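You operate a simulated robot arm through the tools that you are given. There is no shell and no other tool.

Carry out the task below with a simulated two-armed robot. There is one attempt and no reset: what you move stays moved.

Task
Wipe up the spill on the work top surface with the cream cloth and put it back.

Only the result counts: the job must be done as asked and must still hold three seconds after the hand-in. Knocking over, shifting, dropping, spilling or breaking anything else fails it. Flat cloth is picked up by pressing the open fingertips on it (5 to 10 N) and closing them slowly along it; thin cloth reads only 2 to 8 mm in the jaws.

Robot
Two 6-joint arms with two-finger parallel grippers on one trunk, on a base that drives. Base frame: it is fixed to the floor where the robot stands at the start and does not move with it; the origin is under the middle of the robot, x ahead of it, y to its left, z up; the surface under the hand at the start is at about z = 0.85. Readings come in m, rad, newtons and seconds.
The left shoulder is at the start at [0.28, 0.185, 1.105], the right one opposite. With the tool pointing down near the work surface each hand reaches from about 0.56 to 0.94 m from the robot's upright axis, wherever it stands, measured 20 degrees to its own side. Payload 1.57 kg a hand.
The tool frame of a hand sits at the grasp point between the pads (the TCP): z along the fingers, y along the line on which they close. The tips reach 0.03 m beyond it. Largest opening 0.08 m; finger width 0.017, thickness 0.012; the body of the gripper, 0.04 by 0.082 m, starts 0.08 m behind the TCP.
Orientation is told as [roll, pitch, yaw] about the base's x, y, z axes, in that order, counted from this pose: with the fingers straight down and closing along the base's y, the tool's x points along the base's -x, its y along +y and its z along -z.

Tools
- The arms move only by the tool arm_command. It takes "left_commands", "right_commands" or both (then of equal length, played together; a hand with none holds still); each is one flat list of numbers, 6 for each row, row after row: the shift along the base's x, y, z in units of 250 mm (1.0 is 250 mm), then the turn, a rotation vector about the base's x, y, z in units of 45 degrees (1.0 is 45 degrees). In form: [tx, ty, tz, wx, wy, wz, tx, ty, tz, wx, wy, wz, ...]. A call has 1 to 20 rows; each row is the pose to reach, as a shift and turn from the pose commanded when the call began. "left_jaw" and "right_jaw" are, for a hand that has rows, the finger opening in mm, from 0 to 80, set as the call begins (left out, the last holds). A call with a number of a shift or a turn outside -1 to 1 is refused whole. Rows are played at 5 a second. More than 0.05 m and 0.15 rad between two rows, or a gripper value outside its range, and nothing of the call is played. A pose out of reach is approached as far as the arm can. The call stops where the force on the tool passes 40 N (or 10 N more than at its start, if that is more) or the arm is blocked; 0.2 s more then pass. Each finger travels about 0.153 m/s and halts on what it meets, pressing with about 29 N; the grip force reading is that of the motor and also rises with nothing between the fingers. The clock runs only during rows and for 0.2 s after the last one: add rows that repeat a pose to give the fingers time. The reply holds the time, the measured pose of the TCP, the force on the tool along the base axes, the opening and the grip force, in the units named above and with some noise, with the torque about the TCP (base axes, N m) and any sound that the robot's microphone picked up.
- Cameras (640 x 400 px; columns grow to the right, rows downward): "scene" is now at [0.242, 0.0116, 1.5501]; the picture's right is [0.15, -0.99, 0.00], its down [-0.69, -0.10, -0.72] and it looks along [0.71, 0.10, -0.69] (base axes); focal length 294 px, centre (320, 200). "left" rides on the left gripper at [0.072, 0.007, -0.122] in its tool frame; the picture's right is [-0.09, 1.00, 0.00], its down [-0.84, -0.08, -0.54] and it looks along [-0.54, -0.05, 0.84] (tool axes); focal length 238 px, centre (320, 200). "right" rides on the right gripper at [0.072, -0.007, -0.122] in its tool frame; the picture's right is [0.09, 1.00, 0.00], its down [-0.84, 0.08, -0.54] and it looks along [-0.54, 0.05, 0.84] (tool axes); focal length 238 px, centre (320, 200). There is no depth. A picture from a camera that has moved, and an enlarged one, comes with that camera's place and axes in the base frame and with its lens.
- grab_frame(camera): a new picture of that camera. No time passes.
- raise_lower(by): slides the trunk up (or, below 0, down) by that many m; the arms and the scene camera ride with it, the base frame stays. It gives what a move gives, with no picture.
- steer(legs): drives the robot by 1 to 6 legs, each [ahead, turn to the left] in m and rad, along the robot's own axes; the way and the turn of a leg run together, so that a leg with both is an arc; at most 1.5 m and 3.142 rad a leg. The arms and the cameras ride along, it lands a little off, and it stops where it bumps. It gives what a move gives.
- turn_head(pan, tilt): turns the head with the scene camera to pan (to the left, within 1.501 rad either way) and tilt (down, from -0.506 to 1.204), counted from straight ahead of the robot. It gives what a move gives.
- zoom(camera, box): a new picture of the part [left, top, right, bottom] of that camera's present view, enlarged. No time passes.
- hand_in(): hands the job in; it is judged then, once.

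Places have to be worked out from the pictures, the camera data and where the tool is seen. Open the grippers and draw the arms clear of the work before you hand the job in, unless the task says otherwise.

The tools are called after "Request:" as a command line: name --argument value ..., lists and objects as JSON in quotes. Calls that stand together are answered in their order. arm_command: Moves the arms, as the interface text tells. Its arguments: {"type":"object","properties":{"left_commands":{"type":"array","items":{"type":"number"}},"left_jaw":{"type":"number"},"right_commands":{"type":"array","items":{"type":"number"}},"right_jaw":{"type":"number"}},"required":[]} The other tools are called the same way: raise_lower (by) slides the trunk up or down; steer (legs) drives the base; turn_head (pan, tilt) turns the head that bears the scene camera; grab_frame (camera) takes a picture; zoom (camera, box) takes an enlarged picture of a part of a camera's view; hand_in () hands the job in.

At the start:

```text
time: 0.0
left_tool_pos: [0.5375, 0.3113, 1.1795]
left_tool_rot: [0.001, 0.0, 0.0]
left_contact_force: [-0.1, 0.9, 0.2]
left_wrist_torque: [-0.02, 0.0, 0.0]
left_finger_gap: 0.0801
left_finger_force: 0.0
right_tool_pos: [0.5795, -0.1884, 1.1777]
right_tool_rot: [0.0, -0.001, 0.0]
right_contact_force: [0.2, 0.0, -0.4]
right_wrist_torque: [0.01, 0.0, 0.01]
right_finger_gap: 0.0799
right_finger_force: 0.1
trunk travel left (down, up): [-0.8, 0.19]
robot x, y, heading: [0.0011, 0.0016, -0.001]
head pan, tilt: [0.145, 0.764]
```

scene: 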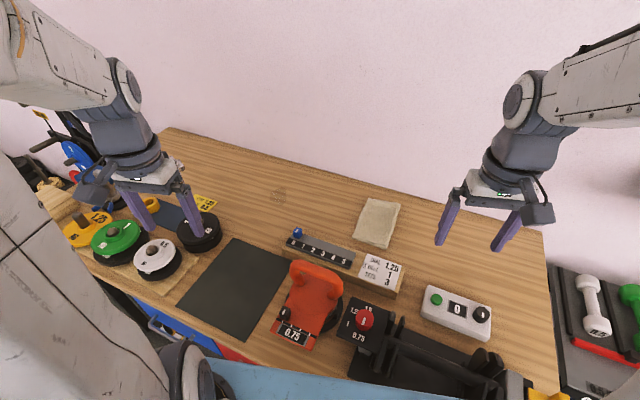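
right: 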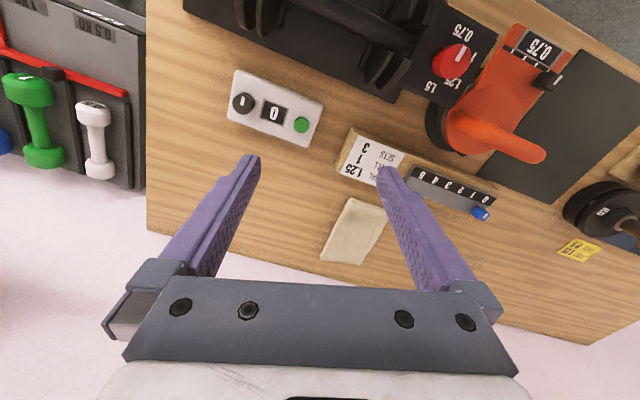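
left: 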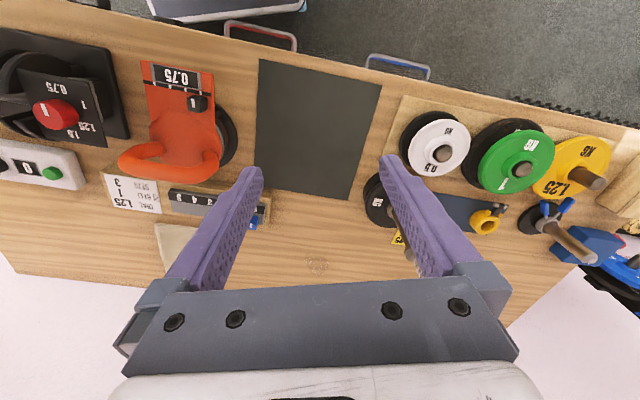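

I see the cream cloth near the back of the work top and a faint spot to its left; I zoom in to find the spill.

Request:
zoom --camera "scene" --box '[200, 140, 440, 290]'

Request:
zoom --camera "left" --box '[220, 180, 420, 305]'

Request:
zoom --camera "scene" --box '[400, 200, 640, 350]'

Request:
zoom --camera "right" --box '[280, 140, 520, 290]'

```text
2.67 times, centred on (320, 215) of scene
camera zoom: at [0.242, 0.0116, 1.5501], right [0.15, -0.99, 0.0], down [-0.69, -0.1, -0.72], along [0.71, 0.1, -0.69], focal length 784 px, centre (320, 160)
```

zoom: 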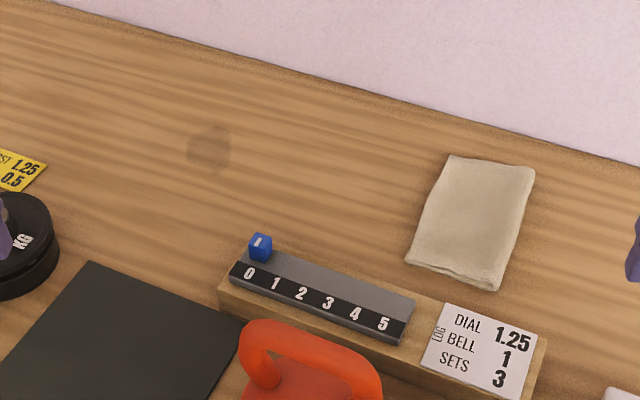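

```text
3.20 times, centred on (320, 242) of left
camera zoom: at [0.4647, 0.3186, 1.3006], right [0.09, 1.0, 0.0], down [0.84, -0.08, 0.54], along [0.54, -0.05, -0.84], focal length 763 px, centre (320, 64)
```

zoom: 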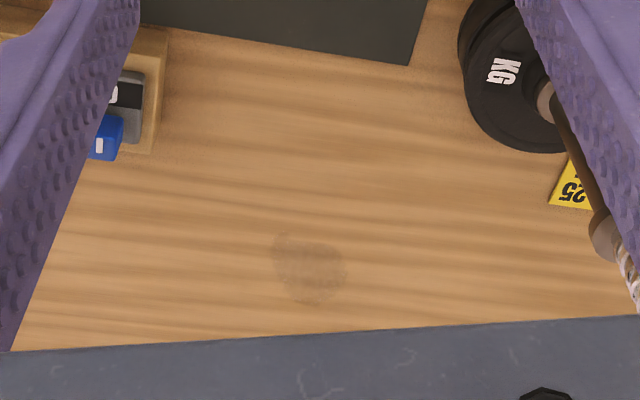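

```text
2.67 times, centred on (520, 275) of scene
camera zoom: at [0.242, 0.0116, 1.5501], right [0.15, -0.99, 0.0], down [-0.69, -0.1, -0.72], along [0.71, 0.1, -0.69], focal length 784 px, centre (-213, 0)
```

zoom: 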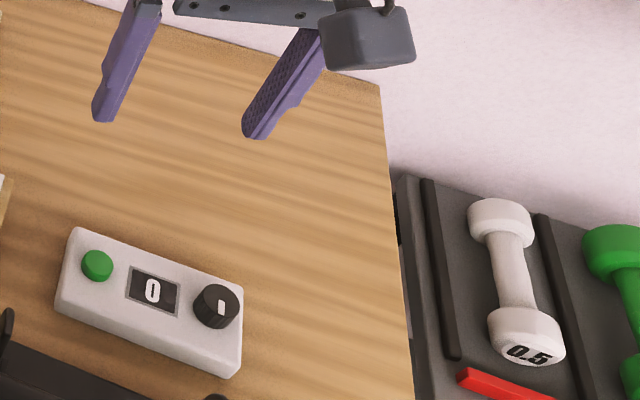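

```text
2.67 times, centred on (400, 215) of right
camera zoom: at [0.5074, -0.1941, 1.3], right [-0.09, 1.0, 0.0], down [0.84, 0.08, 0.54], along [0.54, 0.05, -0.84], focal length 636 px, centre (107, 160)
```

zoom: 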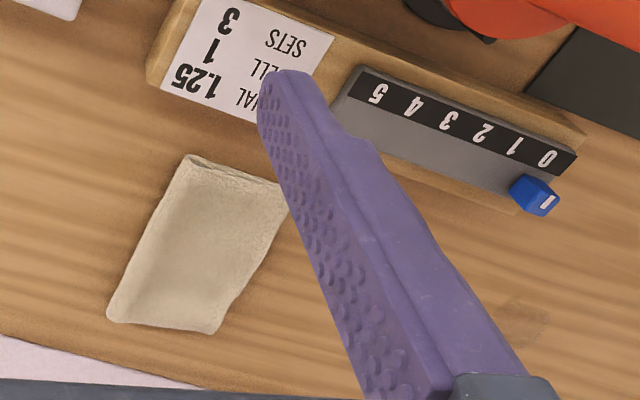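

The spill is a faint dark spot at about (0.96, 0.265), roughly 9 cm by 6 cm, and the cloth lies around (0.89, -0.08). Both are at the edge of reach, so I look down to see how much room there is to drive ahead.

Request:
turn_head --pan 0.0 --tilt 1.2

Request:
grab_frame --camera "scene"

```text
time: 0.9
left_tool_pos: [0.5362, 0.3128, 1.1797]
left_tool_rot: [0.001, 0.0, 0.0]
left_contact_force: [-0.1, -0.7, -0.3]
left_wrist_torque: [0.01, -0.03, 0.01]
left_finger_gap: 0.0801
left_finger_force: 0.1
right_tool_pos: [0.5799, -0.1873, 1.1782]
right_tool_rot: [0.0, 0.0, 0.001]
right_contact_force: [0.6, -0.3, -0.8]
right_wrist_torque: [0.01, 0.02, -0.01]
right_finger_gap: 0.0798
right_finger_force: 0.0
trunk travel left (down, up): [-0.8, 0.19]
robot x, y, heading: [-0.0021, -0.0007, -0.001]
head pan, tilt: [0.0, 1.201]
```

```text
taken
camera scene: at [0.2166, -0.0004, 1.5196], right [0.0, -1.0, 0.0], down [-0.93, 0.0, -0.36], along [0.36, 0.0, -0.93], focal length 294 px, centre (320, 200)
```

scene: 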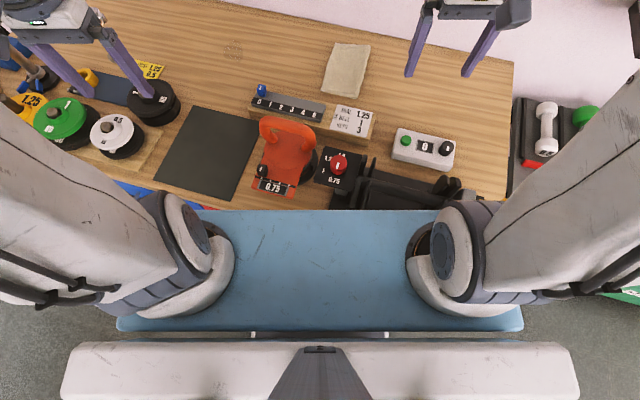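

The shoulder plate already overhangs the table front, so driving room looks small; I will try to reach with the left arm and an outward-tilted tool. First I move the right hand aside and bring the left hand, still high, towards the cloth while looking back at the work area.

Request:
arm_command --left_commands '[0.16, -0.12, 0, 0, 0, -0.06, 0.32, -0.24, 0, 0, 0, -0.12, 0.48, -0.36, 0, 0, 0, -0.18, 0.64, -0.48, 0, 0, 0, -0.24, 0.8, -0.6, 0, 0, 0, -0.3, 0.92, -0.7, 0, 0, 0, -0.333]' --right_commands '[0, -0.16, 0, 0, 0, 0, 0, -0.32, 0, 0, 0, 0, 0, -0.48, 0, 0, 0, 0, 0, -0.64, 0, 0, 0, 0, 0, -0.8, 0, 0, 0, 0, 0, -0.8, 0, 0, 0, 0]'

Request:
turn_head --pan 0.1 --tilt 0.8

Request:
grab_frame --camera "scene"

Request:
grab_frame --camera "left"

```text
time: 2.3
left_tool_pos: [0.7659, 0.1351, 1.1812]
left_tool_rot: [0.001, 0.0, -0.263]
left_contact_force: [0.0, 0.2, 0.5]
left_wrist_torque: [0.01, -0.03, -0.01]
left_finger_gap: 0.0801
left_finger_force: 0.0
right_tool_pos: [0.5783, -0.388, 1.176]
right_tool_rot: [0.001, 0.002, 0.001]
right_contact_force: [0.5, -0.4, 0.2]
right_wrist_torque: [0.01, -0.01, 0.01]
right_finger_gap: 0.0799
right_finger_force: 0.1
trunk travel left (down, up): [-0.8, 0.19]
robot x, y, heading: [0.0016, 0.0012, -0.002]
head pan, tilt: [0.0, 1.201]
```

```text
time: 3.2
left_tool_pos: [0.765, 0.1351, 1.1808]
left_tool_rot: [0.002, 0.001, -0.262]
left_contact_force: [0.1, 0.1, -0.4]
left_wrist_torque: [0.0, 0.0, 0.0]
left_finger_gap: 0.0802
left_finger_force: 0.1
right_tool_pos: [0.5797, -0.3866, 1.1781]
right_tool_rot: [0.0, -0.001, 0.0]
right_contact_force: [0.3, 0.2, 0.0]
right_wrist_torque: [0.0, 0.0, 0.0]
right_finger_gap: 0.08
right_finger_force: 0.0
trunk travel left (down, up): [-0.8, 0.19]
robot x, y, heading: [-0.0016, -0.0007, -0.001]
head pan, tilt: [0.099, 0.799]
```

```text
taken
camera scene: at [0.2409, 0.0075, 1.5472], right [0.1, -1.0, 0.0], down [-0.71, -0.07, -0.7], along [0.69, 0.07, -0.72], focal length 294 px, centre (320, 200)
```

scene: 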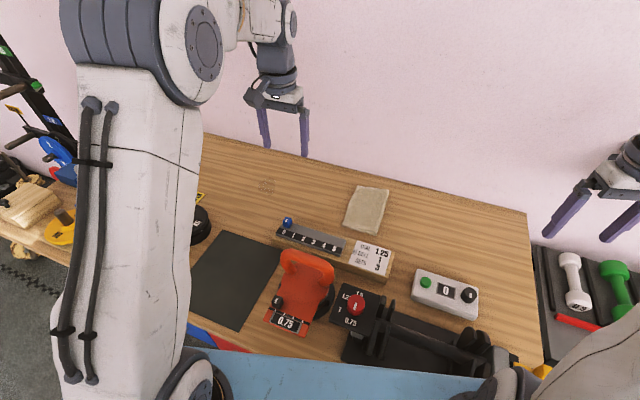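

```text
taken
camera left: at [0.6981, 0.1614, 1.3016], right [0.35, 0.94, 0.0], down [0.79, -0.29, 0.54], along [0.51, -0.19, -0.84], focal length 238 px, centre (320, 200)
```

left: 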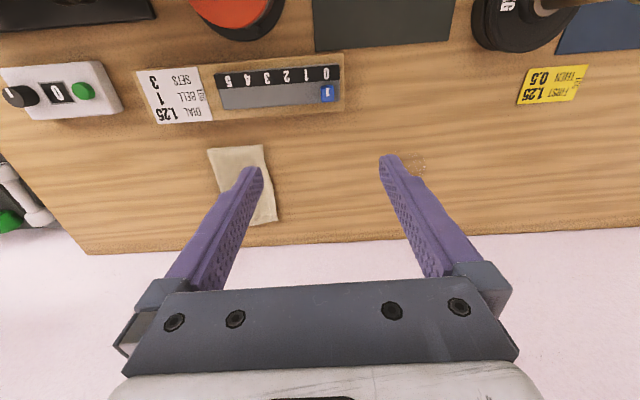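

The arm moved as expected and the table is clearly yawed about -15°, which the gripper now matches. I bring the left hand above the cloth's near half and lower it for a closer view.

Request:
arm_command --left_commands '[0.05, -0.16, 0, 0, 0, 0, 0.1, -0.32, -0.08, 0, 0, 0, 0.15, -0.48, -0.16, 0, 0, 0, 0.2, -0.6, -0.28, 0, 0, 0, 0.24, -0.7, -0.4, 0, 0, 0, 0.28, -0.78, -0.55, 0, 0, 0, 0.28, -0.78, -0.6, 0, 0, 0]'

Request:
grab_frame --camera "left"

Request:
grab_frame --camera "scene"

```text
time: 4.8
left_tool_pos: [0.8361, -0.0594, 1.029]
left_tool_rot: [0.0, 0.001, -0.263]
left_contact_force: [-0.4, 0.5, -0.2]
left_wrist_torque: [-0.01, 0.02, -0.03]
left_finger_gap: 0.08
left_finger_force: 0.1
right_tool_pos: [0.5803, -0.3875, 1.1786]
right_tool_rot: [-0.001, 0.001, -0.001]
right_contact_force: [0.0, 0.4, 0.1]
right_wrist_torque: [0.0, 0.05, -0.03]
right_finger_gap: 0.0798
right_finger_force: 0.1
trunk travel left (down, up): [-0.8, 0.19]
robot x, y, heading: [-0.0026, 0.0017, -0.001]
head pan, tilt: [0.099, 0.799]
```

```text
taken
camera left: at [0.7687, -0.0341, 1.1501], right [0.35, 0.94, 0.0], down [0.79, -0.29, 0.54], along [0.51, -0.19, -0.84], focal length 238 px, centre (320, 200)
```

left: 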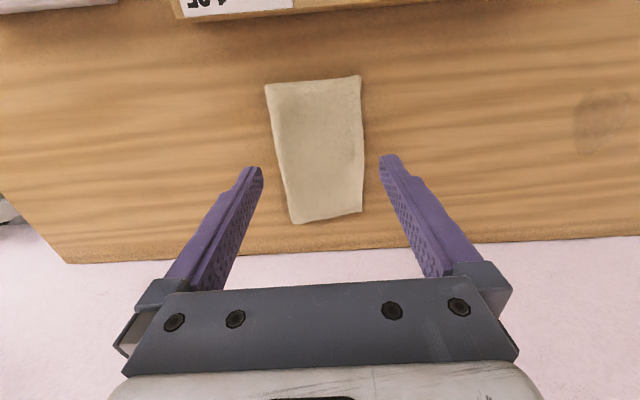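

```text
taken
camera scene: at [0.2412, 0.0074, 1.5473], right [0.1, -1.0, 0.0], down [-0.71, -0.07, -0.7], along [0.69, 0.07, -0.72], focal length 294 px, centre (320, 200)
```

scene: 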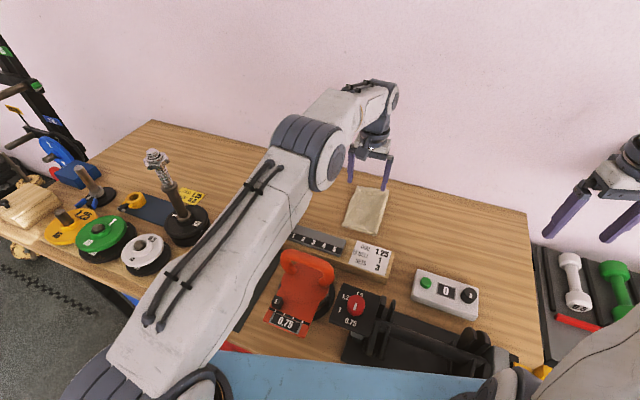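

From this view the cloth corners come out at about (0.78,-0.10), (0.81,0.00), (0.985,-0.05), (0.97,-0.155), so its centre is about (0.886,-0.077); the spill is confirmed at (0.96,0.268). I test the reach over the cloth centre with a small outward tilt, staying above the cloth.

Request:
arm_command --left_commands '[0.04, -0.015, -0.08, -0.029, -0.1076, 0, 0.08, -0.03, -0.16, -0.058, -0.215, 0, 0.12, -0.045, -0.26, -0.0866, -0.323, 0, 0.16, -0.06, -0.36, -0.1154, -0.4305, 0, 0.16, -0.06, -0.36, -0.1154, -0.4305, 0]'

Request:
grab_frame --camera "left"

Request:
grab_frame --camera "scene"

```text
time: 6.0
left_tool_pos: [0.8767, -0.073, 0.9393]
left_tool_rot: [0.001, -0.35, -0.261]
left_contact_force: [-0.1, 0.1, 0.2]
left_wrist_torque: [-0.01, 0.02, -0.04]
left_finger_gap: 0.0799
left_finger_force: 0.0
right_tool_pos: [0.5803, -0.3881, 1.1785]
right_tool_rot: [-0.001, 0.001, 0.0]
right_contact_force: [0.0, 0.0, 0.0]
right_wrist_torque: [-0.02, -0.01, 0.0]
right_finger_gap: 0.0802
right_finger_force: 0.0
trunk travel left (down, up): [-0.8, 0.19]
robot x, y, heading: [-0.0031, -0.0039, 0.001]
head pan, tilt: [0.099, 0.799]
```

```text
taken
camera left: at [0.7729, -0.0383, 1.0278], right [0.34, 0.94, 0.03], down [0.56, -0.23, 0.8], along [0.76, -0.25, -0.6], focal length 238 px, centre (320, 200)
```

left: 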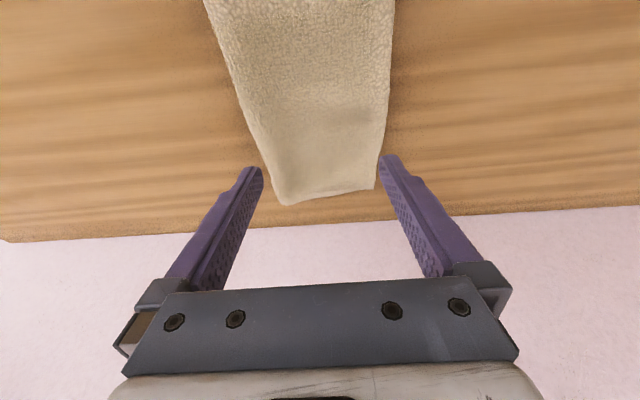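

```text
taken
camera scene: at [0.241, 0.0075, 1.5473], right [0.1, -1.0, 0.0], down [-0.71, -0.07, -0.7], along [0.69, 0.07, -0.72], focal length 294 px, centre (320, 200)
```

scene: 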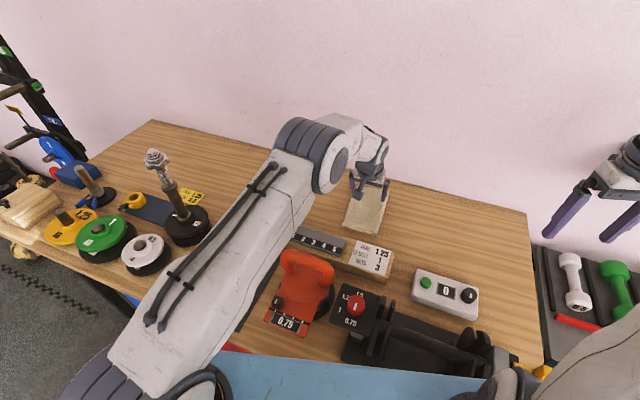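

Reached exactly. Now I lift a little and test the reach over the spill with the same tilt before touching anything.

Request:
arm_command --left_commands '[0, 0.05, 0.15, 0, 0, 0, 0.04, 0.2, 0.24, 0, 0, 0, 0.08, 0.38, 0.24, 0, 0, 0, 0.12, 0.56, 0.24, 0, 0, 0, 0.16, 0.74, 0.24, 0, 0, 0, 0.2, 0.92, 0.24, 0, 0, 0, 0.2, 1.0, 0.24, 0, 0, 0]'

Request:
arm_command --left_commands '[0.06, 0.18, 0, 0, 0, 0, 0.14, 0.36, 0, 0, 0, 0, 0.14, 0.36, -0.16, 0, 0, 0, 0.14, 0.36, -0.26, 0, 0, 0, 0.14, 0.36, -0.26, 0, 0, 0]'

Request:
grab_frame --camera "left"

Request:
grab_frame --camera "scene"

```text
time: 7.6
left_tool_pos: [0.926, 0.1758, 0.9993]
left_tool_rot: [0.0, -0.35, -0.261]
left_contact_force: [-0.6, -0.5, 0.4]
left_wrist_torque: [0.01, 0.0, -0.02]
left_finger_gap: 0.0798
left_finger_force: 0.0
right_tool_pos: [0.5796, -0.3887, 1.1776]
right_tool_rot: [-0.001, -0.001, 0.0]
right_contact_force: [-0.3, 0.1, 0.5]
right_wrist_torque: [0.04, 0.0, -0.02]
right_finger_gap: 0.08
right_finger_force: 0.1
trunk travel left (down, up): [-0.8, 0.19]
robot x, y, heading: [-0.0047, -0.0012, 0.001]
head pan, tilt: [0.099, 0.799]
```

```text
time: 8.8
left_tool_pos: [0.9602, 0.2671, 0.9351]
left_tool_rot: [-0.001, -0.349, -0.261]
left_contact_force: [0.4, 0.6, -0.5]
left_wrist_torque: [-0.03, 0.0, -0.01]
left_finger_gap: 0.0803
left_finger_force: 0.1
right_tool_pos: [0.5786, -0.3863, 1.1779]
right_tool_rot: [0.0, 0.003, 0.001]
right_contact_force: [0.0, 0.2, 0.5]
right_wrist_torque: [0.01, -0.03, 0.0]
right_finger_gap: 0.08
right_finger_force: 0.1
trunk travel left (down, up): [-0.8, 0.19]
robot x, y, heading: [0.0038, 0.0034, 0.001]
head pan, tilt: [0.099, 0.799]
```

```text
taken
camera left: at [0.8573, 0.3022, 1.023], right [0.34, 0.94, 0.03], down [0.56, -0.23, 0.8], along [0.76, -0.25, -0.6], focal length 238 px, centre (320, 200)
```

left: 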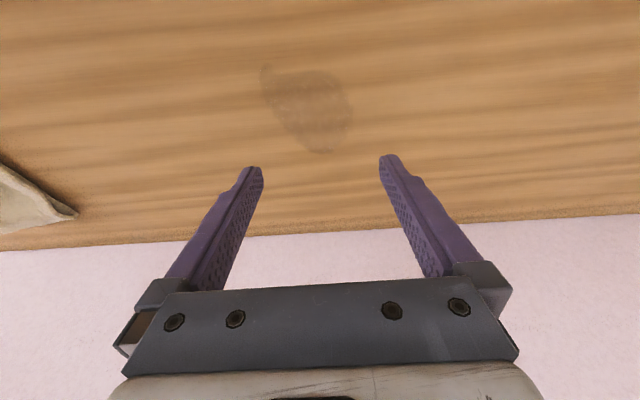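

```text
taken
camera scene: at [0.241, 0.0076, 1.5473], right [0.1, -0.99, 0.0], down [-0.71, -0.07, -0.7], along [0.69, 0.07, -0.72], focal length 294 px, centre (320, 200)
```

scene: 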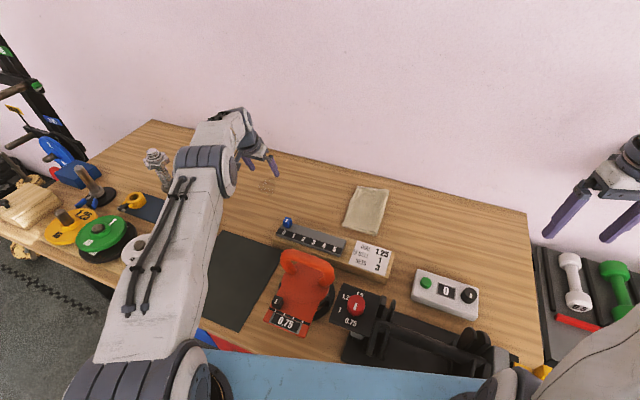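

The spill is fully reachable (it spans x 0.917–1.005, y 0.238–0.297). I now go back above the cloth centre, reduce the tilt to about 0.15 rad for a flatter press, and set the jaws to 45 mm.

Request:
arm_command --left_commands '[0, 0, 0.16, 0, 0, 0, -0.04, -0.14, 0.24, 0, 0, 0, -0.08, -0.32, 0.24, 0, 0, 0, -0.12, -0.5, 0.24, 0, 0, 0, -0.16, -0.68, 0.24, 0, 0, 0, -0.2, -0.86, 0.24, 0, 0, 0, -0.22, -1.0, 0.24, 0, 0, 0]' --left_jaw 45

Request:
arm_command --left_commands '[-0.04, -0.18, 0, 0.033, 0.123, 0, -0.08, -0.36, 0, 0.066, 0.246, 0, -0.08, -0.376, -0.1, 0.066, 0.246, 0, -0.08, -0.376, -0.2, 0.066, 0.246, 0, -0.08, -0.376, -0.2, 0.066, 0.246, 0]'

Request:
grab_frame --camera "left"

Request:
grab_frame --camera "scene"

```text
time: 10.4
left_tool_pos: [0.9045, 0.0163, 0.993]
left_tool_rot: [0.001, -0.351, -0.262]
left_contact_force: [0.0, 0.5, -0.1]
left_wrist_torque: [-0.01, -0.01, -0.01]
left_finger_gap: 0.045
left_finger_force: 0.1
right_tool_pos: [0.5798, -0.3876, 1.1789]
right_tool_rot: [0.0, 0.0, 0.0]
right_contact_force: [-0.6, -0.7, -0.5]
right_wrist_torque: [0.01, -0.03, -0.03]
right_finger_gap: 0.0801
right_finger_force: 0.1
trunk travel left (down, up): [-0.8, 0.19]
robot x, y, heading: [-0.0001, 0.0022, 0.005]
head pan, tilt: [0.099, 0.799]
```

```text
time: 11.6
left_tool_pos: [0.884, -0.0757, 0.9437]
left_tool_rot: [0.0, -0.151, -0.26]
left_contact_force: [-0.8, -0.8, 0.3]
left_wrist_torque: [0.01, 0.0, 0.0]
left_finger_gap: 0.0449
left_finger_force: 0.1
left hand out of reach, approached as far as the arm can: row 3, 4, 5
right_tool_pos: [0.5798, -0.387, 1.1778]
right_tool_rot: [0.001, -0.002, 0.001]
right_contact_force: [0.1, 0.8, -0.4]
right_wrist_torque: [-0.01, 0.01, 0.02]
right_finger_gap: 0.0801
right_finger_force: 0.0
trunk travel left (down, up): [-0.8, 0.19]
robot x, y, heading: [-0.0001, 0.0023, -0.0]
head pan, tilt: [0.099, 0.799]
```

```text
taken
camera left: at [0.798, -0.0461, 1.0532], right [0.35, 0.94, 0.01], down [0.7, -0.27, 0.66], along [0.62, -0.22, -0.75], focal length 238 px, centre (320, 200)
```

left: 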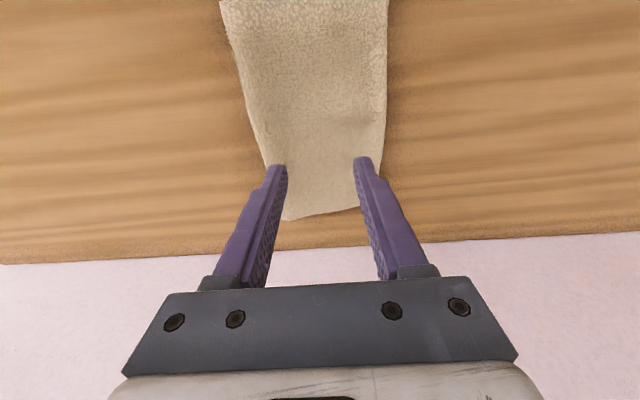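

```text
taken
camera scene: at [0.241, 0.0075, 1.5473], right [0.1, -1.0, 0.0], down [-0.71, -0.07, -0.7], along [0.69, 0.07, -0.72], focal length 294 px, centre (320, 200)
```

scene: 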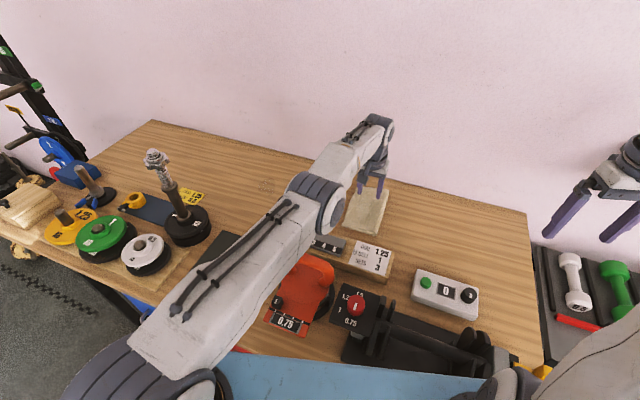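

With 0.15 rad tilt this spot is just at the reach limit, so I return to 0.35 rad tilt at the same place and lower the fingertips towards the cloth, still a little above it.

Request:
arm_command --left_commands '[0, 0, 0, -0.033, -0.123, 0, 0, 0, 0, -0.066, -0.246, 0, 0, 0, -0.1, -0.066, -0.246, 0, 0, 0, -0.17, -0.066, -0.246, 0, 0, 0, -0.17, -0.066, -0.246, 0]'

Request:
grab_frame --camera "left"

Request:
zoom --camera "scene" --box '[280, 150, 440, 250]'

```text
time: 12.8
left_tool_pos: [0.8827, -0.0754, 0.9022]
left_tool_rot: [0.0, -0.353, -0.261]
left_contact_force: [-0.8, -0.1, -0.9]
left_wrist_torque: [-0.01, -0.01, -0.01]
left_finger_gap: 0.045
left_finger_force: 0.1
right_tool_pos: [0.5792, -0.3885, 1.1774]
right_tool_rot: [0.0, 0.002, 0.0]
right_contact_force: [0.7, -0.9, -0.7]
right_wrist_torque: [0.01, -0.01, -0.04]
right_finger_gap: 0.0801
right_finger_force: 0.0
trunk travel left (down, up): [-0.8, 0.19]
robot x, y, heading: [0.0005, 0.0005, 0.0]
head pan, tilt: [0.099, 0.799]
```

```text
taken
camera left: at [0.7787, -0.0411, 0.9909], right [0.34, 0.94, 0.03], down [0.56, -0.23, 0.8], along [0.76, -0.25, -0.6], focal length 238 px, centre (320, 200)
```

left: 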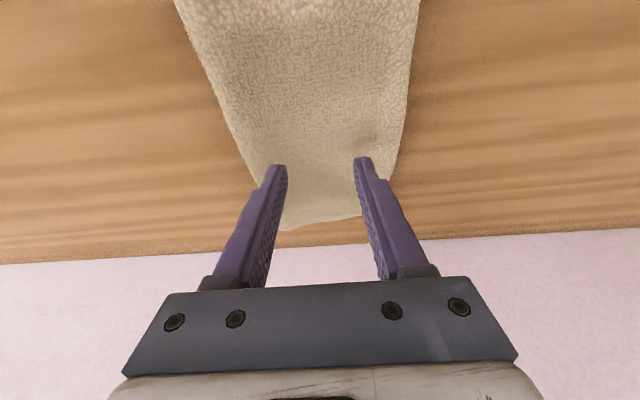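

```text
4.00 times, centred on (360, 200) of scene
camera zoom: at [0.241, 0.0075, 1.5473], right [0.1, -1.0, 0.0], down [-0.71, -0.07, -0.7], along [0.69, 0.07, -0.72], focal length 1176 px, centre (160, 200)
```

zoom: 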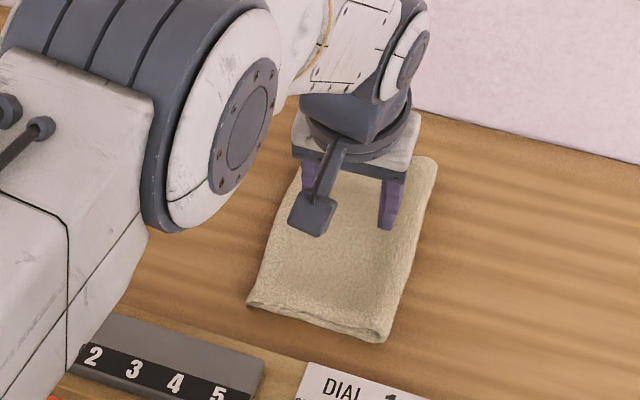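

Tips should be about 1–2 cm above the table; I descend in small steps watching the contact force.

Request:
arm_command --left_commands '[0, 0, -0.016, 0, 0, 0, 0, 0, -0.032, 0, 0, 0, 0, 0, -0.032, 0, 0, 0]'

Request:
arm_command --left_commands '[0, 0, -0.012, 0, 0, 0, 0, 0, -0.012, 0, 0, 0]'

```text
time: 13.6
left_tool_pos: [0.8823, -0.0759, 0.8943]
left_tool_rot: [-0.001, -0.349, -0.262]
left_contact_force: [0.7, 0.8, -0.7]
left_wrist_torque: [0.0, 0.01, 0.01]
left_finger_gap: 0.0451
left_finger_force: 0.2
right_tool_pos: [0.5801, -0.3876, 1.1781]
right_tool_rot: [0.0, -0.002, 0.0]
right_contact_force: [0.1, 0.2, -0.4]
right_wrist_torque: [0.02, -0.02, 0.0]
right_finger_gap: 0.0802
right_finger_force: 0.2
trunk travel left (down, up): [-0.8, 0.19]
robot x, y, heading: [0.0019, 0.0005, -0.002]
head pan, tilt: [0.099, 0.799]
```

```text
time: 14.2
left_tool_pos: [0.8828, -0.0758, 0.8923]
left_tool_rot: [-0.002, -0.349, -0.262]
left_contact_force: [-0.1, -0.6, 0.1]
left_wrist_torque: [0.01, -0.02, -0.01]
left_finger_gap: 0.045
left_finger_force: 0.0
right_tool_pos: [0.5791, -0.3874, 1.1763]
right_tool_rot: [0.0, 0.0, 0.001]
right_contact_force: [0.6, -0.2, 0.0]
right_wrist_torque: [0.0, 0.02, 0.01]
right_finger_gap: 0.08
right_finger_force: 0.1
trunk travel left (down, up): [-0.8, 0.19]
robot x, y, heading: [-0.0028, -0.0011, -0.001]
head pan, tilt: [0.099, 0.799]
```

No contact yet at about z = 0.891; continue in 2–3 mm steps.

Request:
arm_command --left_commands '[0, 0, -0.012, 0, 0, 0, 0, 0, -0.012, 0, 0, 0]'

Request:
arm_command --left_commands '[0, 0, -0.008, 0, 0, 0, 0, 0, -0.008, 0, 0, 0]'

```text
time: 14.8
left_tool_pos: [0.8824, -0.0762, 0.8883]
left_tool_rot: [0.0, -0.35, -0.262]
left_contact_force: [-0.1, -0.6, 0.9]
left_wrist_torque: [0.0, 0.01, 0.04]
left_finger_gap: 0.0449
left_finger_force: 0.0
right_tool_pos: [0.5789, -0.3882, 1.1781]
right_tool_rot: [-0.001, -0.001, 0.001]
right_contact_force: [-0.5, 0.0, 0.2]
right_wrist_torque: [0.04, 0.0, 0.03]
right_finger_gap: 0.0799
right_finger_force: 0.0
trunk travel left (down, up): [-0.8, 0.19]
robot x, y, heading: [0.0041, -0.002, -0.002]
head pan, tilt: [0.099, 0.799]
```

```text
time: 15.4
left_tool_pos: [0.8838, -0.076, 0.8862]
left_tool_rot: [0.0, -0.351, -0.261]
left_contact_force: [-0.2, -0.2, 3.6]
left_wrist_torque: [-0.01, 0.04, 0.02]
left_finger_gap: 0.0446
left_finger_force: 0.0
right_tool_pos: [0.5783, -0.3869, 1.1788]
right_tool_rot: [-0.001, 0.001, 0.0]
right_contact_force: [-0.4, 0.7, -0.7]
right_wrist_torque: [0.03, 0.01, 0.01]
right_finger_gap: 0.0801
right_finger_force: 0.1
trunk travel left (down, up): [-0.8, 0.19]
robot x, y, heading: [0.002, -0.0004, 0.003]
head pan, tilt: [0.099, 0.799]
```

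Contact: 3.6 N at z ≈ 0.886. I press about 1.5 mm more to get into the 5–10 N band.

Request:
arm_command --left_commands '[0, 0, -0.006, 0, 0, 0, 0, 0, -0.006, 0, 0, 0]'

```text
time: 16.0
left_tool_pos: [0.8826, -0.0755, 0.8853]
left_tool_rot: [-0.001, -0.351, -0.262]
left_contact_force: [-2.3, -0.2, 8.0]
left_wrist_torque: [-0.02, 0.03, -0.03]
left_finger_gap: 0.0449
left_finger_force: 0.1
right_tool_pos: [0.5796, -0.3869, 1.178]
right_tool_rot: [0.0, 0.0, 0.0]
right_contact_force: [-0.5, -0.8, 0.5]
right_wrist_torque: [0.03, -0.04, 0.01]
right_finger_gap: 0.08
right_finger_force: 0.2
trunk travel left (down, up): [-0.8, 0.19]
robot x, y, heading: [-0.0038, 0.0019, 0.006]
head pan, tilt: [0.099, 0.799]
```

8 N of press, right in the band. Now I close the jaws slowly in steps, keeping the press.

Request:
arm_command --left_commands '[0, 0, 0, 0, 0, 0]' --left_jaw 38

Request:
arm_command --left_commands '[0, 0, 0, 0, 0, 0]' --left_jaw 32

Request:
grab_frame --camera "left"

Request:
zoom --camera "scene" --box '[280, 150, 440, 250]'

```text
time: 16.4
left_tool_pos: [0.8831, -0.0759, 0.8856]
left_tool_rot: [0.001, -0.353, -0.261]
left_contact_force: [0.8, 0.4, 8.3]
left_wrist_torque: [-0.05, -0.07, 0.0]
left_finger_gap: 0.0363
left_finger_force: 0.0
right_tool_pos: [0.5792, -0.3872, 1.1786]
right_tool_rot: [0.0, 0.0, -0.001]
right_contact_force: [0.0, 0.1, 0.9]
right_wrist_torque: [0.02, 0.02, 0.0]
right_finger_gap: 0.08
right_finger_force: 0.1
trunk travel left (down, up): [-0.8, 0.19]
robot x, y, heading: [-0.0011, 0.0006, -0.002]
head pan, tilt: [0.099, 0.799]
```

```text
time: 16.8
left_tool_pos: [0.8829, -0.0759, 0.8858]
left_tool_rot: [-0.001, -0.353, -0.263]
left_contact_force: [-0.5, 0.3, 9.7]
left_wrist_torque: [-0.02, -0.05, -0.03]
left_finger_gap: 0.0301
left_finger_force: 0.1
right_tool_pos: [0.5783, -0.3889, 1.179]
right_tool_rot: [0.0, 0.0, 0.0]
right_contact_force: [-0.3, -0.5, 0.2]
right_wrist_torque: [0.0, 0.0, 0.0]
right_finger_gap: 0.0799
right_finger_force: 0.0
trunk travel left (down, up): [-0.8, 0.19]
robot x, y, heading: [-0.0021, -0.0016, -0.002]
head pan, tilt: [0.099, 0.799]
```

```text
taken
camera left: at [0.7788, -0.041, 0.9744], right [0.34, 0.94, 0.03], down [0.56, -0.23, 0.8], along [0.76, -0.25, -0.6], focal length 238 px, centre (320, 200)
```

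left: 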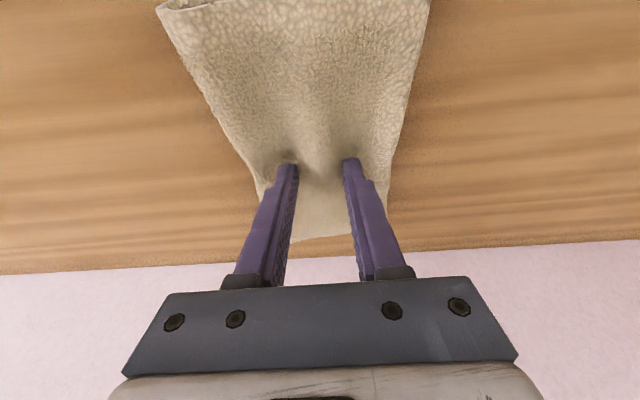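

```text
4.00 times, centred on (360, 200) of scene
camera zoom: at [0.2404, 0.0076, 1.5474], right [0.1, -1.0, 0.0], down [-0.71, -0.07, -0.7], along [0.69, 0.07, -0.72], focal length 1176 px, centre (160, 200)
```

zoom: 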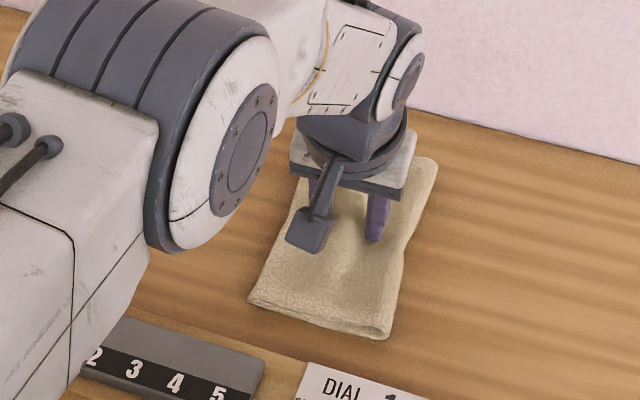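

The cloth is gathering into a ridge between the fingers as hoped. I keep closing slowly.

Request:
arm_command --left_commands '[0, 0, 0, 0, 0, 0]' --left_jaw 26

Request:
arm_command --left_commands '[0, 0, 0, 0, 0, 0]' --left_jaw 20

Request:
arm_command --left_commands '[0, 0, 0, 0, 0, 0]' --left_jaw 14

Request:
grab_frame --camera "left"

```text
time: 17.2
left_tool_pos: [0.8827, -0.0753, 0.8863]
left_tool_rot: [0.0, -0.352, -0.263]
left_contact_force: [0.0, -0.1, 10.5]
left_wrist_torque: [-0.06, -0.03, 0.04]
left_finger_gap: 0.0239
left_finger_force: 0.1
right_tool_pos: [0.5784, -0.3863, 1.1789]
right_tool_rot: [0.001, 0.0, -0.001]
right_contact_force: [0.0, 0.2, 0.2]
right_wrist_torque: [0.02, 0.0, 0.06]
right_finger_gap: 0.0798
right_finger_force: 0.1
trunk travel left (down, up): [-0.8, 0.19]
robot x, y, heading: [0.0015, -0.0013, -0.0]
head pan, tilt: [0.099, 0.799]
```

```text
time: 17.6
left_tool_pos: [0.8832, -0.0761, 0.886]
left_tool_rot: [0.0, -0.349, -0.262]
left_contact_force: [0.7, 1.0, 10.9]
left_wrist_torque: [0.0, -0.03, 0.0]
left_finger_gap: 0.0188
left_finger_force: 0.1
right_tool_pos: [0.578, -0.3881, 1.178]
right_tool_rot: [0.0, 0.0, 0.0]
right_contact_force: [0.7, -0.7, -0.2]
right_wrist_torque: [0.04, -0.01, 0.0]
right_finger_gap: 0.08
right_finger_force: 0.1
trunk travel left (down, up): [-0.8, 0.19]
robot x, y, heading: [-0.0004, -0.002, -0.002]
head pan, tilt: [0.099, 0.799]
```

```text
time: 18.0
left_tool_pos: [0.8827, -0.0755, 0.886]
left_tool_rot: [-0.001, -0.35, -0.263]
left_contact_force: [0.1, 0.9, 11.6]
left_wrist_torque: [0.0, -0.04, -0.02]
left_finger_gap: 0.0158
left_finger_force: 0.3
right_tool_pos: [0.5802, -0.3879, 1.1779]
right_tool_rot: [-0.001, 0.001, 0.0]
right_contact_force: [-0.6, 1.2, -0.7]
right_wrist_torque: [0.04, -0.01, 0.03]
right_finger_gap: 0.0799
right_finger_force: 0.1
trunk travel left (down, up): [-0.8, 0.19]
robot x, y, heading: [0.0018, 0.0002, -0.001]
head pan, tilt: [0.099, 0.799]
```

```text
taken
camera left: at [0.7786, -0.0409, 0.9744], right [0.34, 0.94, 0.03], down [0.56, -0.23, 0.8], along [0.76, -0.25, -0.6], focal length 238 px, centre (320, 200)
```

left: 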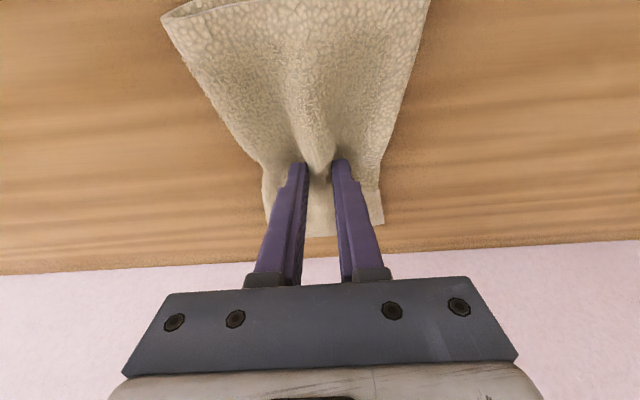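

A clear ridge is forming between the pads (gap 16 mm). I close the rest slowly until it is gripped.

Request:
arm_command --left_commands '[0, 0, 0, 0, 0, 0]' --left_jaw 10

Request:
arm_command --left_commands '[0, 0, 0, 0, 0, 0]' --left_jaw 5

Request:
arm_command --left_commands '[0, 0, 0, 0, 0, 0, 0, 0, 0, 0, 0, 0]' --left_jaw 0

Request:
grab_frame --camera "left"

Request:
zoom --camera "scene" --box '[280, 150, 440, 250]'

```text
time: 18.4
left_tool_pos: [0.8822, -0.0759, 0.8859]
left_tool_rot: [0.0, -0.351, -0.261]
left_contact_force: [-0.5, 0.7, 13.2]
left_wrist_torque: [0.0, -0.02, 0.01]
left_finger_gap: 0.0111
left_finger_force: 7.6
right_tool_pos: [0.5793, -0.3873, 1.1784]
right_tool_rot: [0.0, -0.001, 0.001]
right_contact_force: [-1.2, 0.2, 0.1]
right_wrist_torque: [0.02, 0.0, -0.05]
right_finger_gap: 0.0798
right_finger_force: 0.1
trunk travel left (down, up): [-0.8, 0.19]
robot x, y, heading: [-0.0031, -0.001, 0.001]
head pan, tilt: [0.099, 0.799]
```

```text
time: 18.8
left_tool_pos: [0.8818, -0.0745, 0.886]
left_tool_rot: [0.0, -0.351, -0.263]
left_contact_force: [-1.7, -0.7, 13.0]
left_wrist_torque: [0.01, -0.03, -0.02]
left_finger_gap: 0.0077
left_finger_force: 26.8
right_tool_pos: [0.5788, -0.3873, 1.1791]
right_tool_rot: [0.0, 0.0, -0.001]
right_contact_force: [0.1, -0.8, 0.6]
right_wrist_torque: [-0.07, 0.03, -0.01]
right_finger_gap: 0.0799
right_finger_force: 0.1
trunk travel left (down, up): [-0.8, 0.19]
robot x, y, heading: [-0.0028, 0.0021, -0.001]
head pan, tilt: [0.099, 0.799]
```

```text
time: 19.4
left_tool_pos: [0.8823, -0.0766, 0.8861]
left_tool_rot: [-0.001, -0.35, -0.262]
left_contact_force: [0.1, -1.5, 13.2]
left_wrist_torque: [-0.01, -0.03, -0.03]
left_finger_gap: 0.0077
left_finger_force: 26.4
right_tool_pos: [0.5792, -0.387, 1.1785]
right_tool_rot: [0.0, 0.0, 0.001]
right_contact_force: [-0.7, 0.2, 0.9]
right_wrist_torque: [0.03, 0.03, 0.01]
right_finger_gap: 0.08
right_finger_force: 0.1
trunk travel left (down, up): [-0.8, 0.19]
robot x, y, heading: [-0.001, 0.0029, 0.002]
head pan, tilt: [0.099, 0.799]
```

```text
taken
camera left: at [0.7785, -0.0411, 0.9745], right [0.34, 0.94, 0.03], down [0.56, -0.23, 0.8], along [0.76, -0.25, -0.6], focal length 238 px, centre (320, 200)
```

left: 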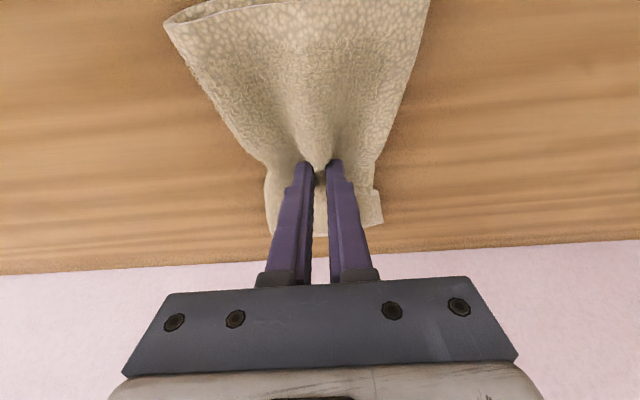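

```text
4.00 times, centred on (360, 200) of scene
camera zoom: at [0.2401, 0.0075, 1.5475], right [0.1, -1.0, 0.0], down [-0.71, -0.07, -0.7], along [0.69, 0.07, -0.72], focal length 1176 px, centre (160, 200)
```

zoom: 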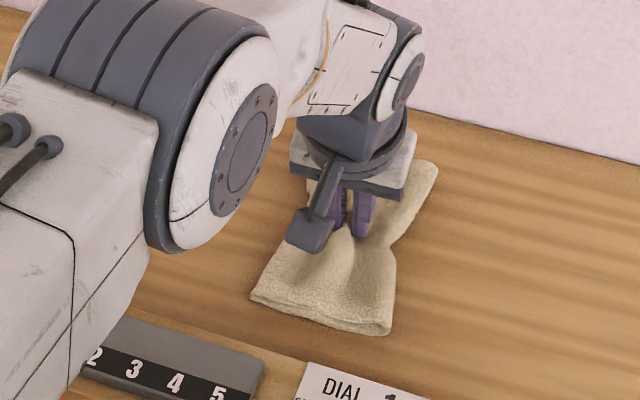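

The cloth is gripped: 7.7 mm in the jaws at 26 N. I ease the press by about 2.5 mm and slide the cloth along the surface towards the spill for a first 8 cm to see how it follows.

Request:
arm_command --left_commands '[0, 0, 0.01, 0, 0, 0, 0.018, 0.08, 0.01, 0, 0, 0, 0.036, 0.16, 0.01, 0, 0, 0, 0.054, 0.24, 0.01, 0, 0, 0, 0.072, 0.32, 0.01, 0, 0, 0]'

Request:
grab_frame --camera "left"

Request:
grab_frame --camera "scene"

```text
time: 20.6
left_tool_pos: [0.9015, 0.005, 0.8866]
left_tool_rot: [-0.001, -0.35, -0.26]
left_contact_force: [-0.1, -1.6, 4.3]
left_wrist_torque: [0.04, 0.0, 0.02]
left_finger_gap: 0.0076
left_finger_force: 26.9
right_tool_pos: [0.5788, -0.388, 1.1777]
right_tool_rot: [-0.001, -0.001, 0.001]
right_contact_force: [-0.6, -0.7, -0.2]
right_wrist_torque: [0.01, 0.01, 0.01]
right_finger_gap: 0.0801
right_finger_force: 0.0
trunk travel left (down, up): [-0.8, 0.19]
robot x, y, heading: [-0.0005, 0.0002, 0.0]
head pan, tilt: [0.099, 0.799]
```

```text
taken
camera left: at [0.7969, 0.0394, 0.9758], right [0.34, 0.94, 0.03], down [0.56, -0.23, 0.8], along [0.75, -0.25, -0.61], focal length 238 px, centre (320, 200)
```

left: 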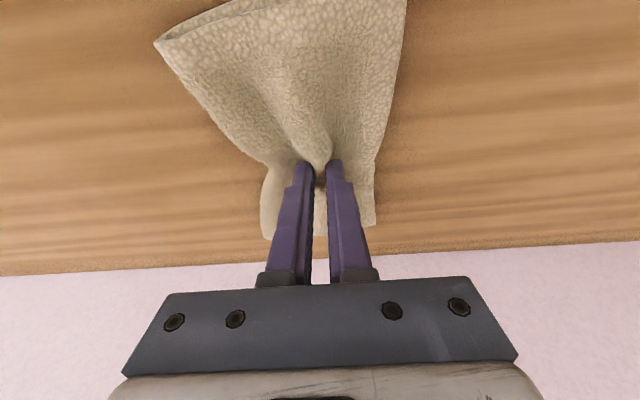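

```text
taken
camera scene: at [0.2406, 0.0074, 1.5473], right [0.1, -1.0, 0.0], down [-0.71, -0.07, -0.7], along [0.69, 0.07, -0.72], focal length 294 px, centre (320, 200)
```

scene: 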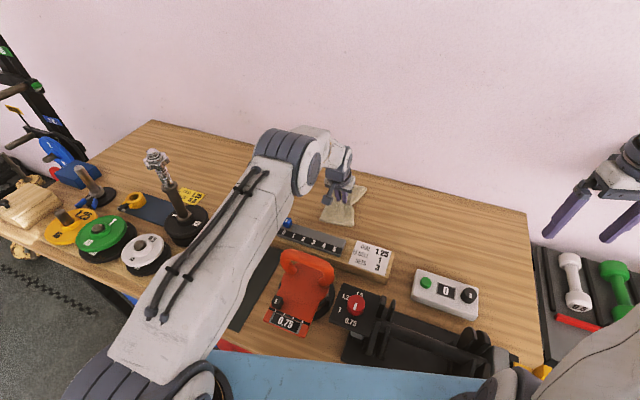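

The cloth slides along nicely with 4 N press. I carry on sliding it onto the spill.

Request:
arm_command --left_commands '[0.04, 0.15, 0, 0, 0, 0, 0.08, 0.3, 0, 0, 0, 0, 0.12, 0.45, 0, 0, 0, 0, 0.16, 0.6, 0, 0, 0, 0, 0.19, 0.72, 0, 0, 0, 0]'

Request:
grab_frame --camera "left"

Request:
zoom --camera "scene" --box '[200, 120, 440, 270]'

```text
time: 21.8
left_tool_pos: [0.9468, 0.1866, 0.8887]
left_tool_rot: [0.0, -0.349, -0.262]
left_contact_force: [-0.1, 0.5, 0.4]
left_wrist_torque: [0.03, -0.03, -0.02]
left_finger_gap: 0.0076
left_finger_force: 26.9
right_tool_pos: [0.5794, -0.3871, 1.1777]
right_tool_rot: [0.001, -0.001, -0.001]
right_contact_force: [0.5, 0.0, 0.3]
right_wrist_torque: [0.04, -0.01, 0.0]
right_finger_gap: 0.0799
right_finger_force: 0.0
trunk travel left (down, up): [-0.8, 0.19]
robot x, y, heading: [-0.0001, 0.0011, -0.004]
head pan, tilt: [0.099, 0.799]
```

```text
taken
camera left: at [0.8443, 0.2203, 0.9768], right [0.34, 0.94, 0.03], down [0.56, -0.23, 0.8], along [0.75, -0.25, -0.6], focal length 238 px, centre (320, 200)
```

left: 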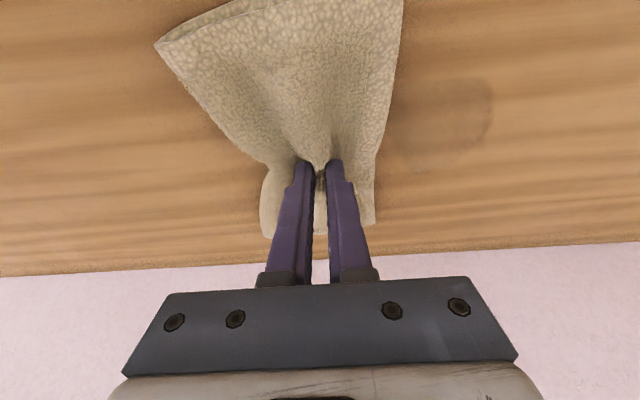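

```text
2.67 times, centred on (320, 195) of scene
camera zoom: at [0.2408, 0.0074, 1.5473], right [0.1, -1.0, 0.0], down [-0.71, -0.07, -0.7], along [0.69, 0.07, -0.72], focal length 784 px, centre (320, 213)
```

zoom: 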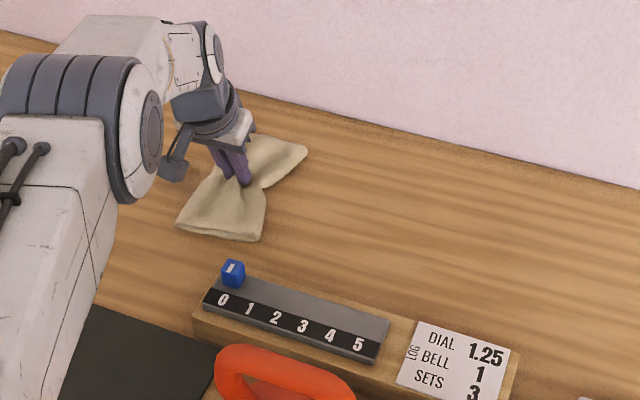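

The cloth's leading edge is now at the spill and the press has dropped to about 0. I press about 3 mm more and stroke across the spill and back.

Request:
arm_command --left_commands '[0, 0, -0.01, 0, 0, 0, 0.02, 0.12, -0.012, 0, 0, 0, 0.04, 0.24, -0.012, 0, 0, 0, 0.06, 0.36, -0.012, 0, 0, 0, 0.06, 0.46, -0.012, 0, 0, 0]'

Request:
grab_frame --camera "left"

```text
time: 23.0
left_tool_pos: [0.9511, 0.2973, 0.8877]
left_tool_rot: [0.0, -0.349, -0.263]
left_contact_force: [-0.3, -1.3, 3.9]
left_wrist_torque: [0.0, -0.08, -0.01]
left_finger_gap: 0.0076
left_finger_force: 26.8
left hand out of reach, approached as far as the arm can: row 4, 5
right_tool_pos: [0.5792, -0.3879, 1.1786]
right_tool_rot: [0.002, 0.001, 0.001]
right_contact_force: [0.5, -0.3, 0.5]
right_wrist_torque: [0.03, 0.0, -0.03]
right_finger_gap: 0.0802
right_finger_force: 0.0
trunk travel left (down, up): [-0.8, 0.19]
robot x, y, heading: [0.0015, -0.0021, -0.004]
head pan, tilt: [0.099, 0.799]
```

```text
taken
camera left: at [0.8485, 0.3323, 0.9757], right [0.34, 0.94, 0.03], down [0.56, -0.23, 0.8], along [0.75, -0.25, -0.6], focal length 238 px, centre (320, 200)
```

left: 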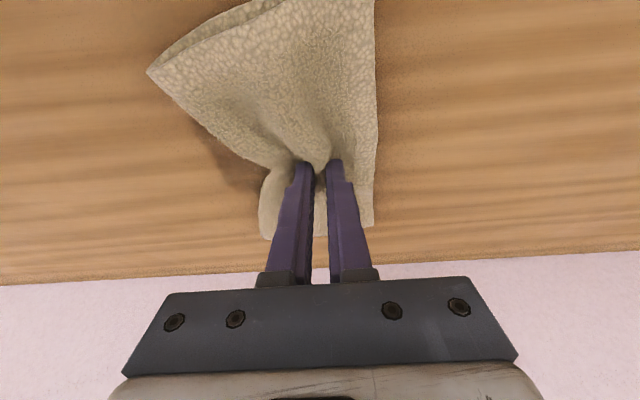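

The far-left end of that stroke was at the reach limit for this tilt, but the cloth has passed over the spill. I stroke back to see what remains.

Request:
arm_command --left_commands '[0, -0.12, 0, 0, 0, 0, -0.02, -0.24, 0, 0, 0, 0, -0.04, -0.36, 0, 0, 0, 0, -0.06, -0.48, 0, 0, 0, 0, -0.06, -0.56, 0, 0, 0, 0]'

Request:
grab_frame --camera "left"

Request:
zoom --camera "scene" --box '[200, 120, 440, 270]'

```text
time: 24.2
left_tool_pos: [0.9662, 0.1579, 0.8852]
left_tool_rot: [0.005, -0.356, -0.262]
left_contact_force: [-1.3, 9.3, 25.7]
left_wrist_torque: [0.29, -0.11, 0.02]
left_finger_gap: 0.0073
left_finger_force: 26.5
left hand out of reach, approached as far as the arm can: row 1, 2, 3, 4, 5
right_tool_pos: [0.5802, -0.3876, 1.1791]
right_tool_rot: [0.001, -0.002, 0.001]
right_contact_force: [0.0, 0.1, -0.4]
right_wrist_torque: [0.01, -0.01, -0.03]
right_finger_gap: 0.0799
right_finger_force: 0.1
trunk travel left (down, up): [-0.8, 0.19]
robot x, y, heading: [-0.0009, -0.0012, 0.003]
head pan, tilt: [0.099, 0.799]
```

```text
taken
camera left: at [0.862, 0.1922, 0.9737], right [0.34, 0.94, 0.03], down [0.56, -0.23, 0.8], along [0.76, -0.25, -0.6], focal length 238 px, centre (320, 200)
```

left: 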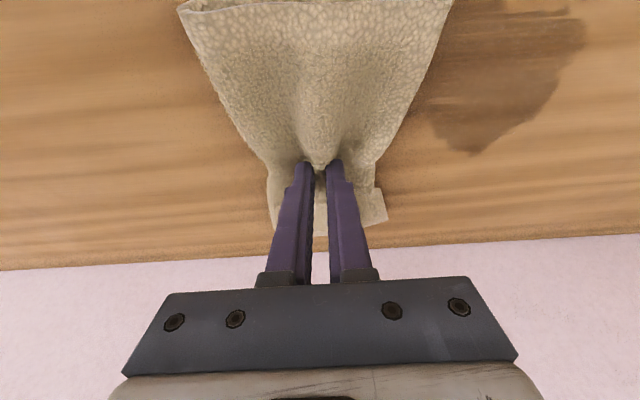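

```text
2.67 times, centred on (320, 195) of scene
camera zoom: at [0.2394, 0.0079, 1.5477], right [0.1, -0.99, 0.0], down [-0.71, -0.07, -0.7], along [0.69, 0.07, -0.72], focal length 784 px, centre (320, 213)
```

zoom: 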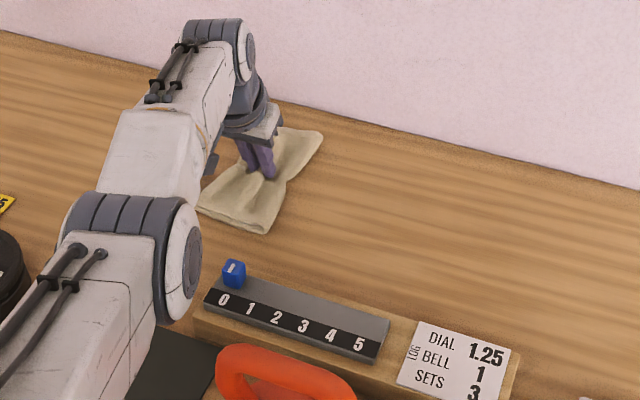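

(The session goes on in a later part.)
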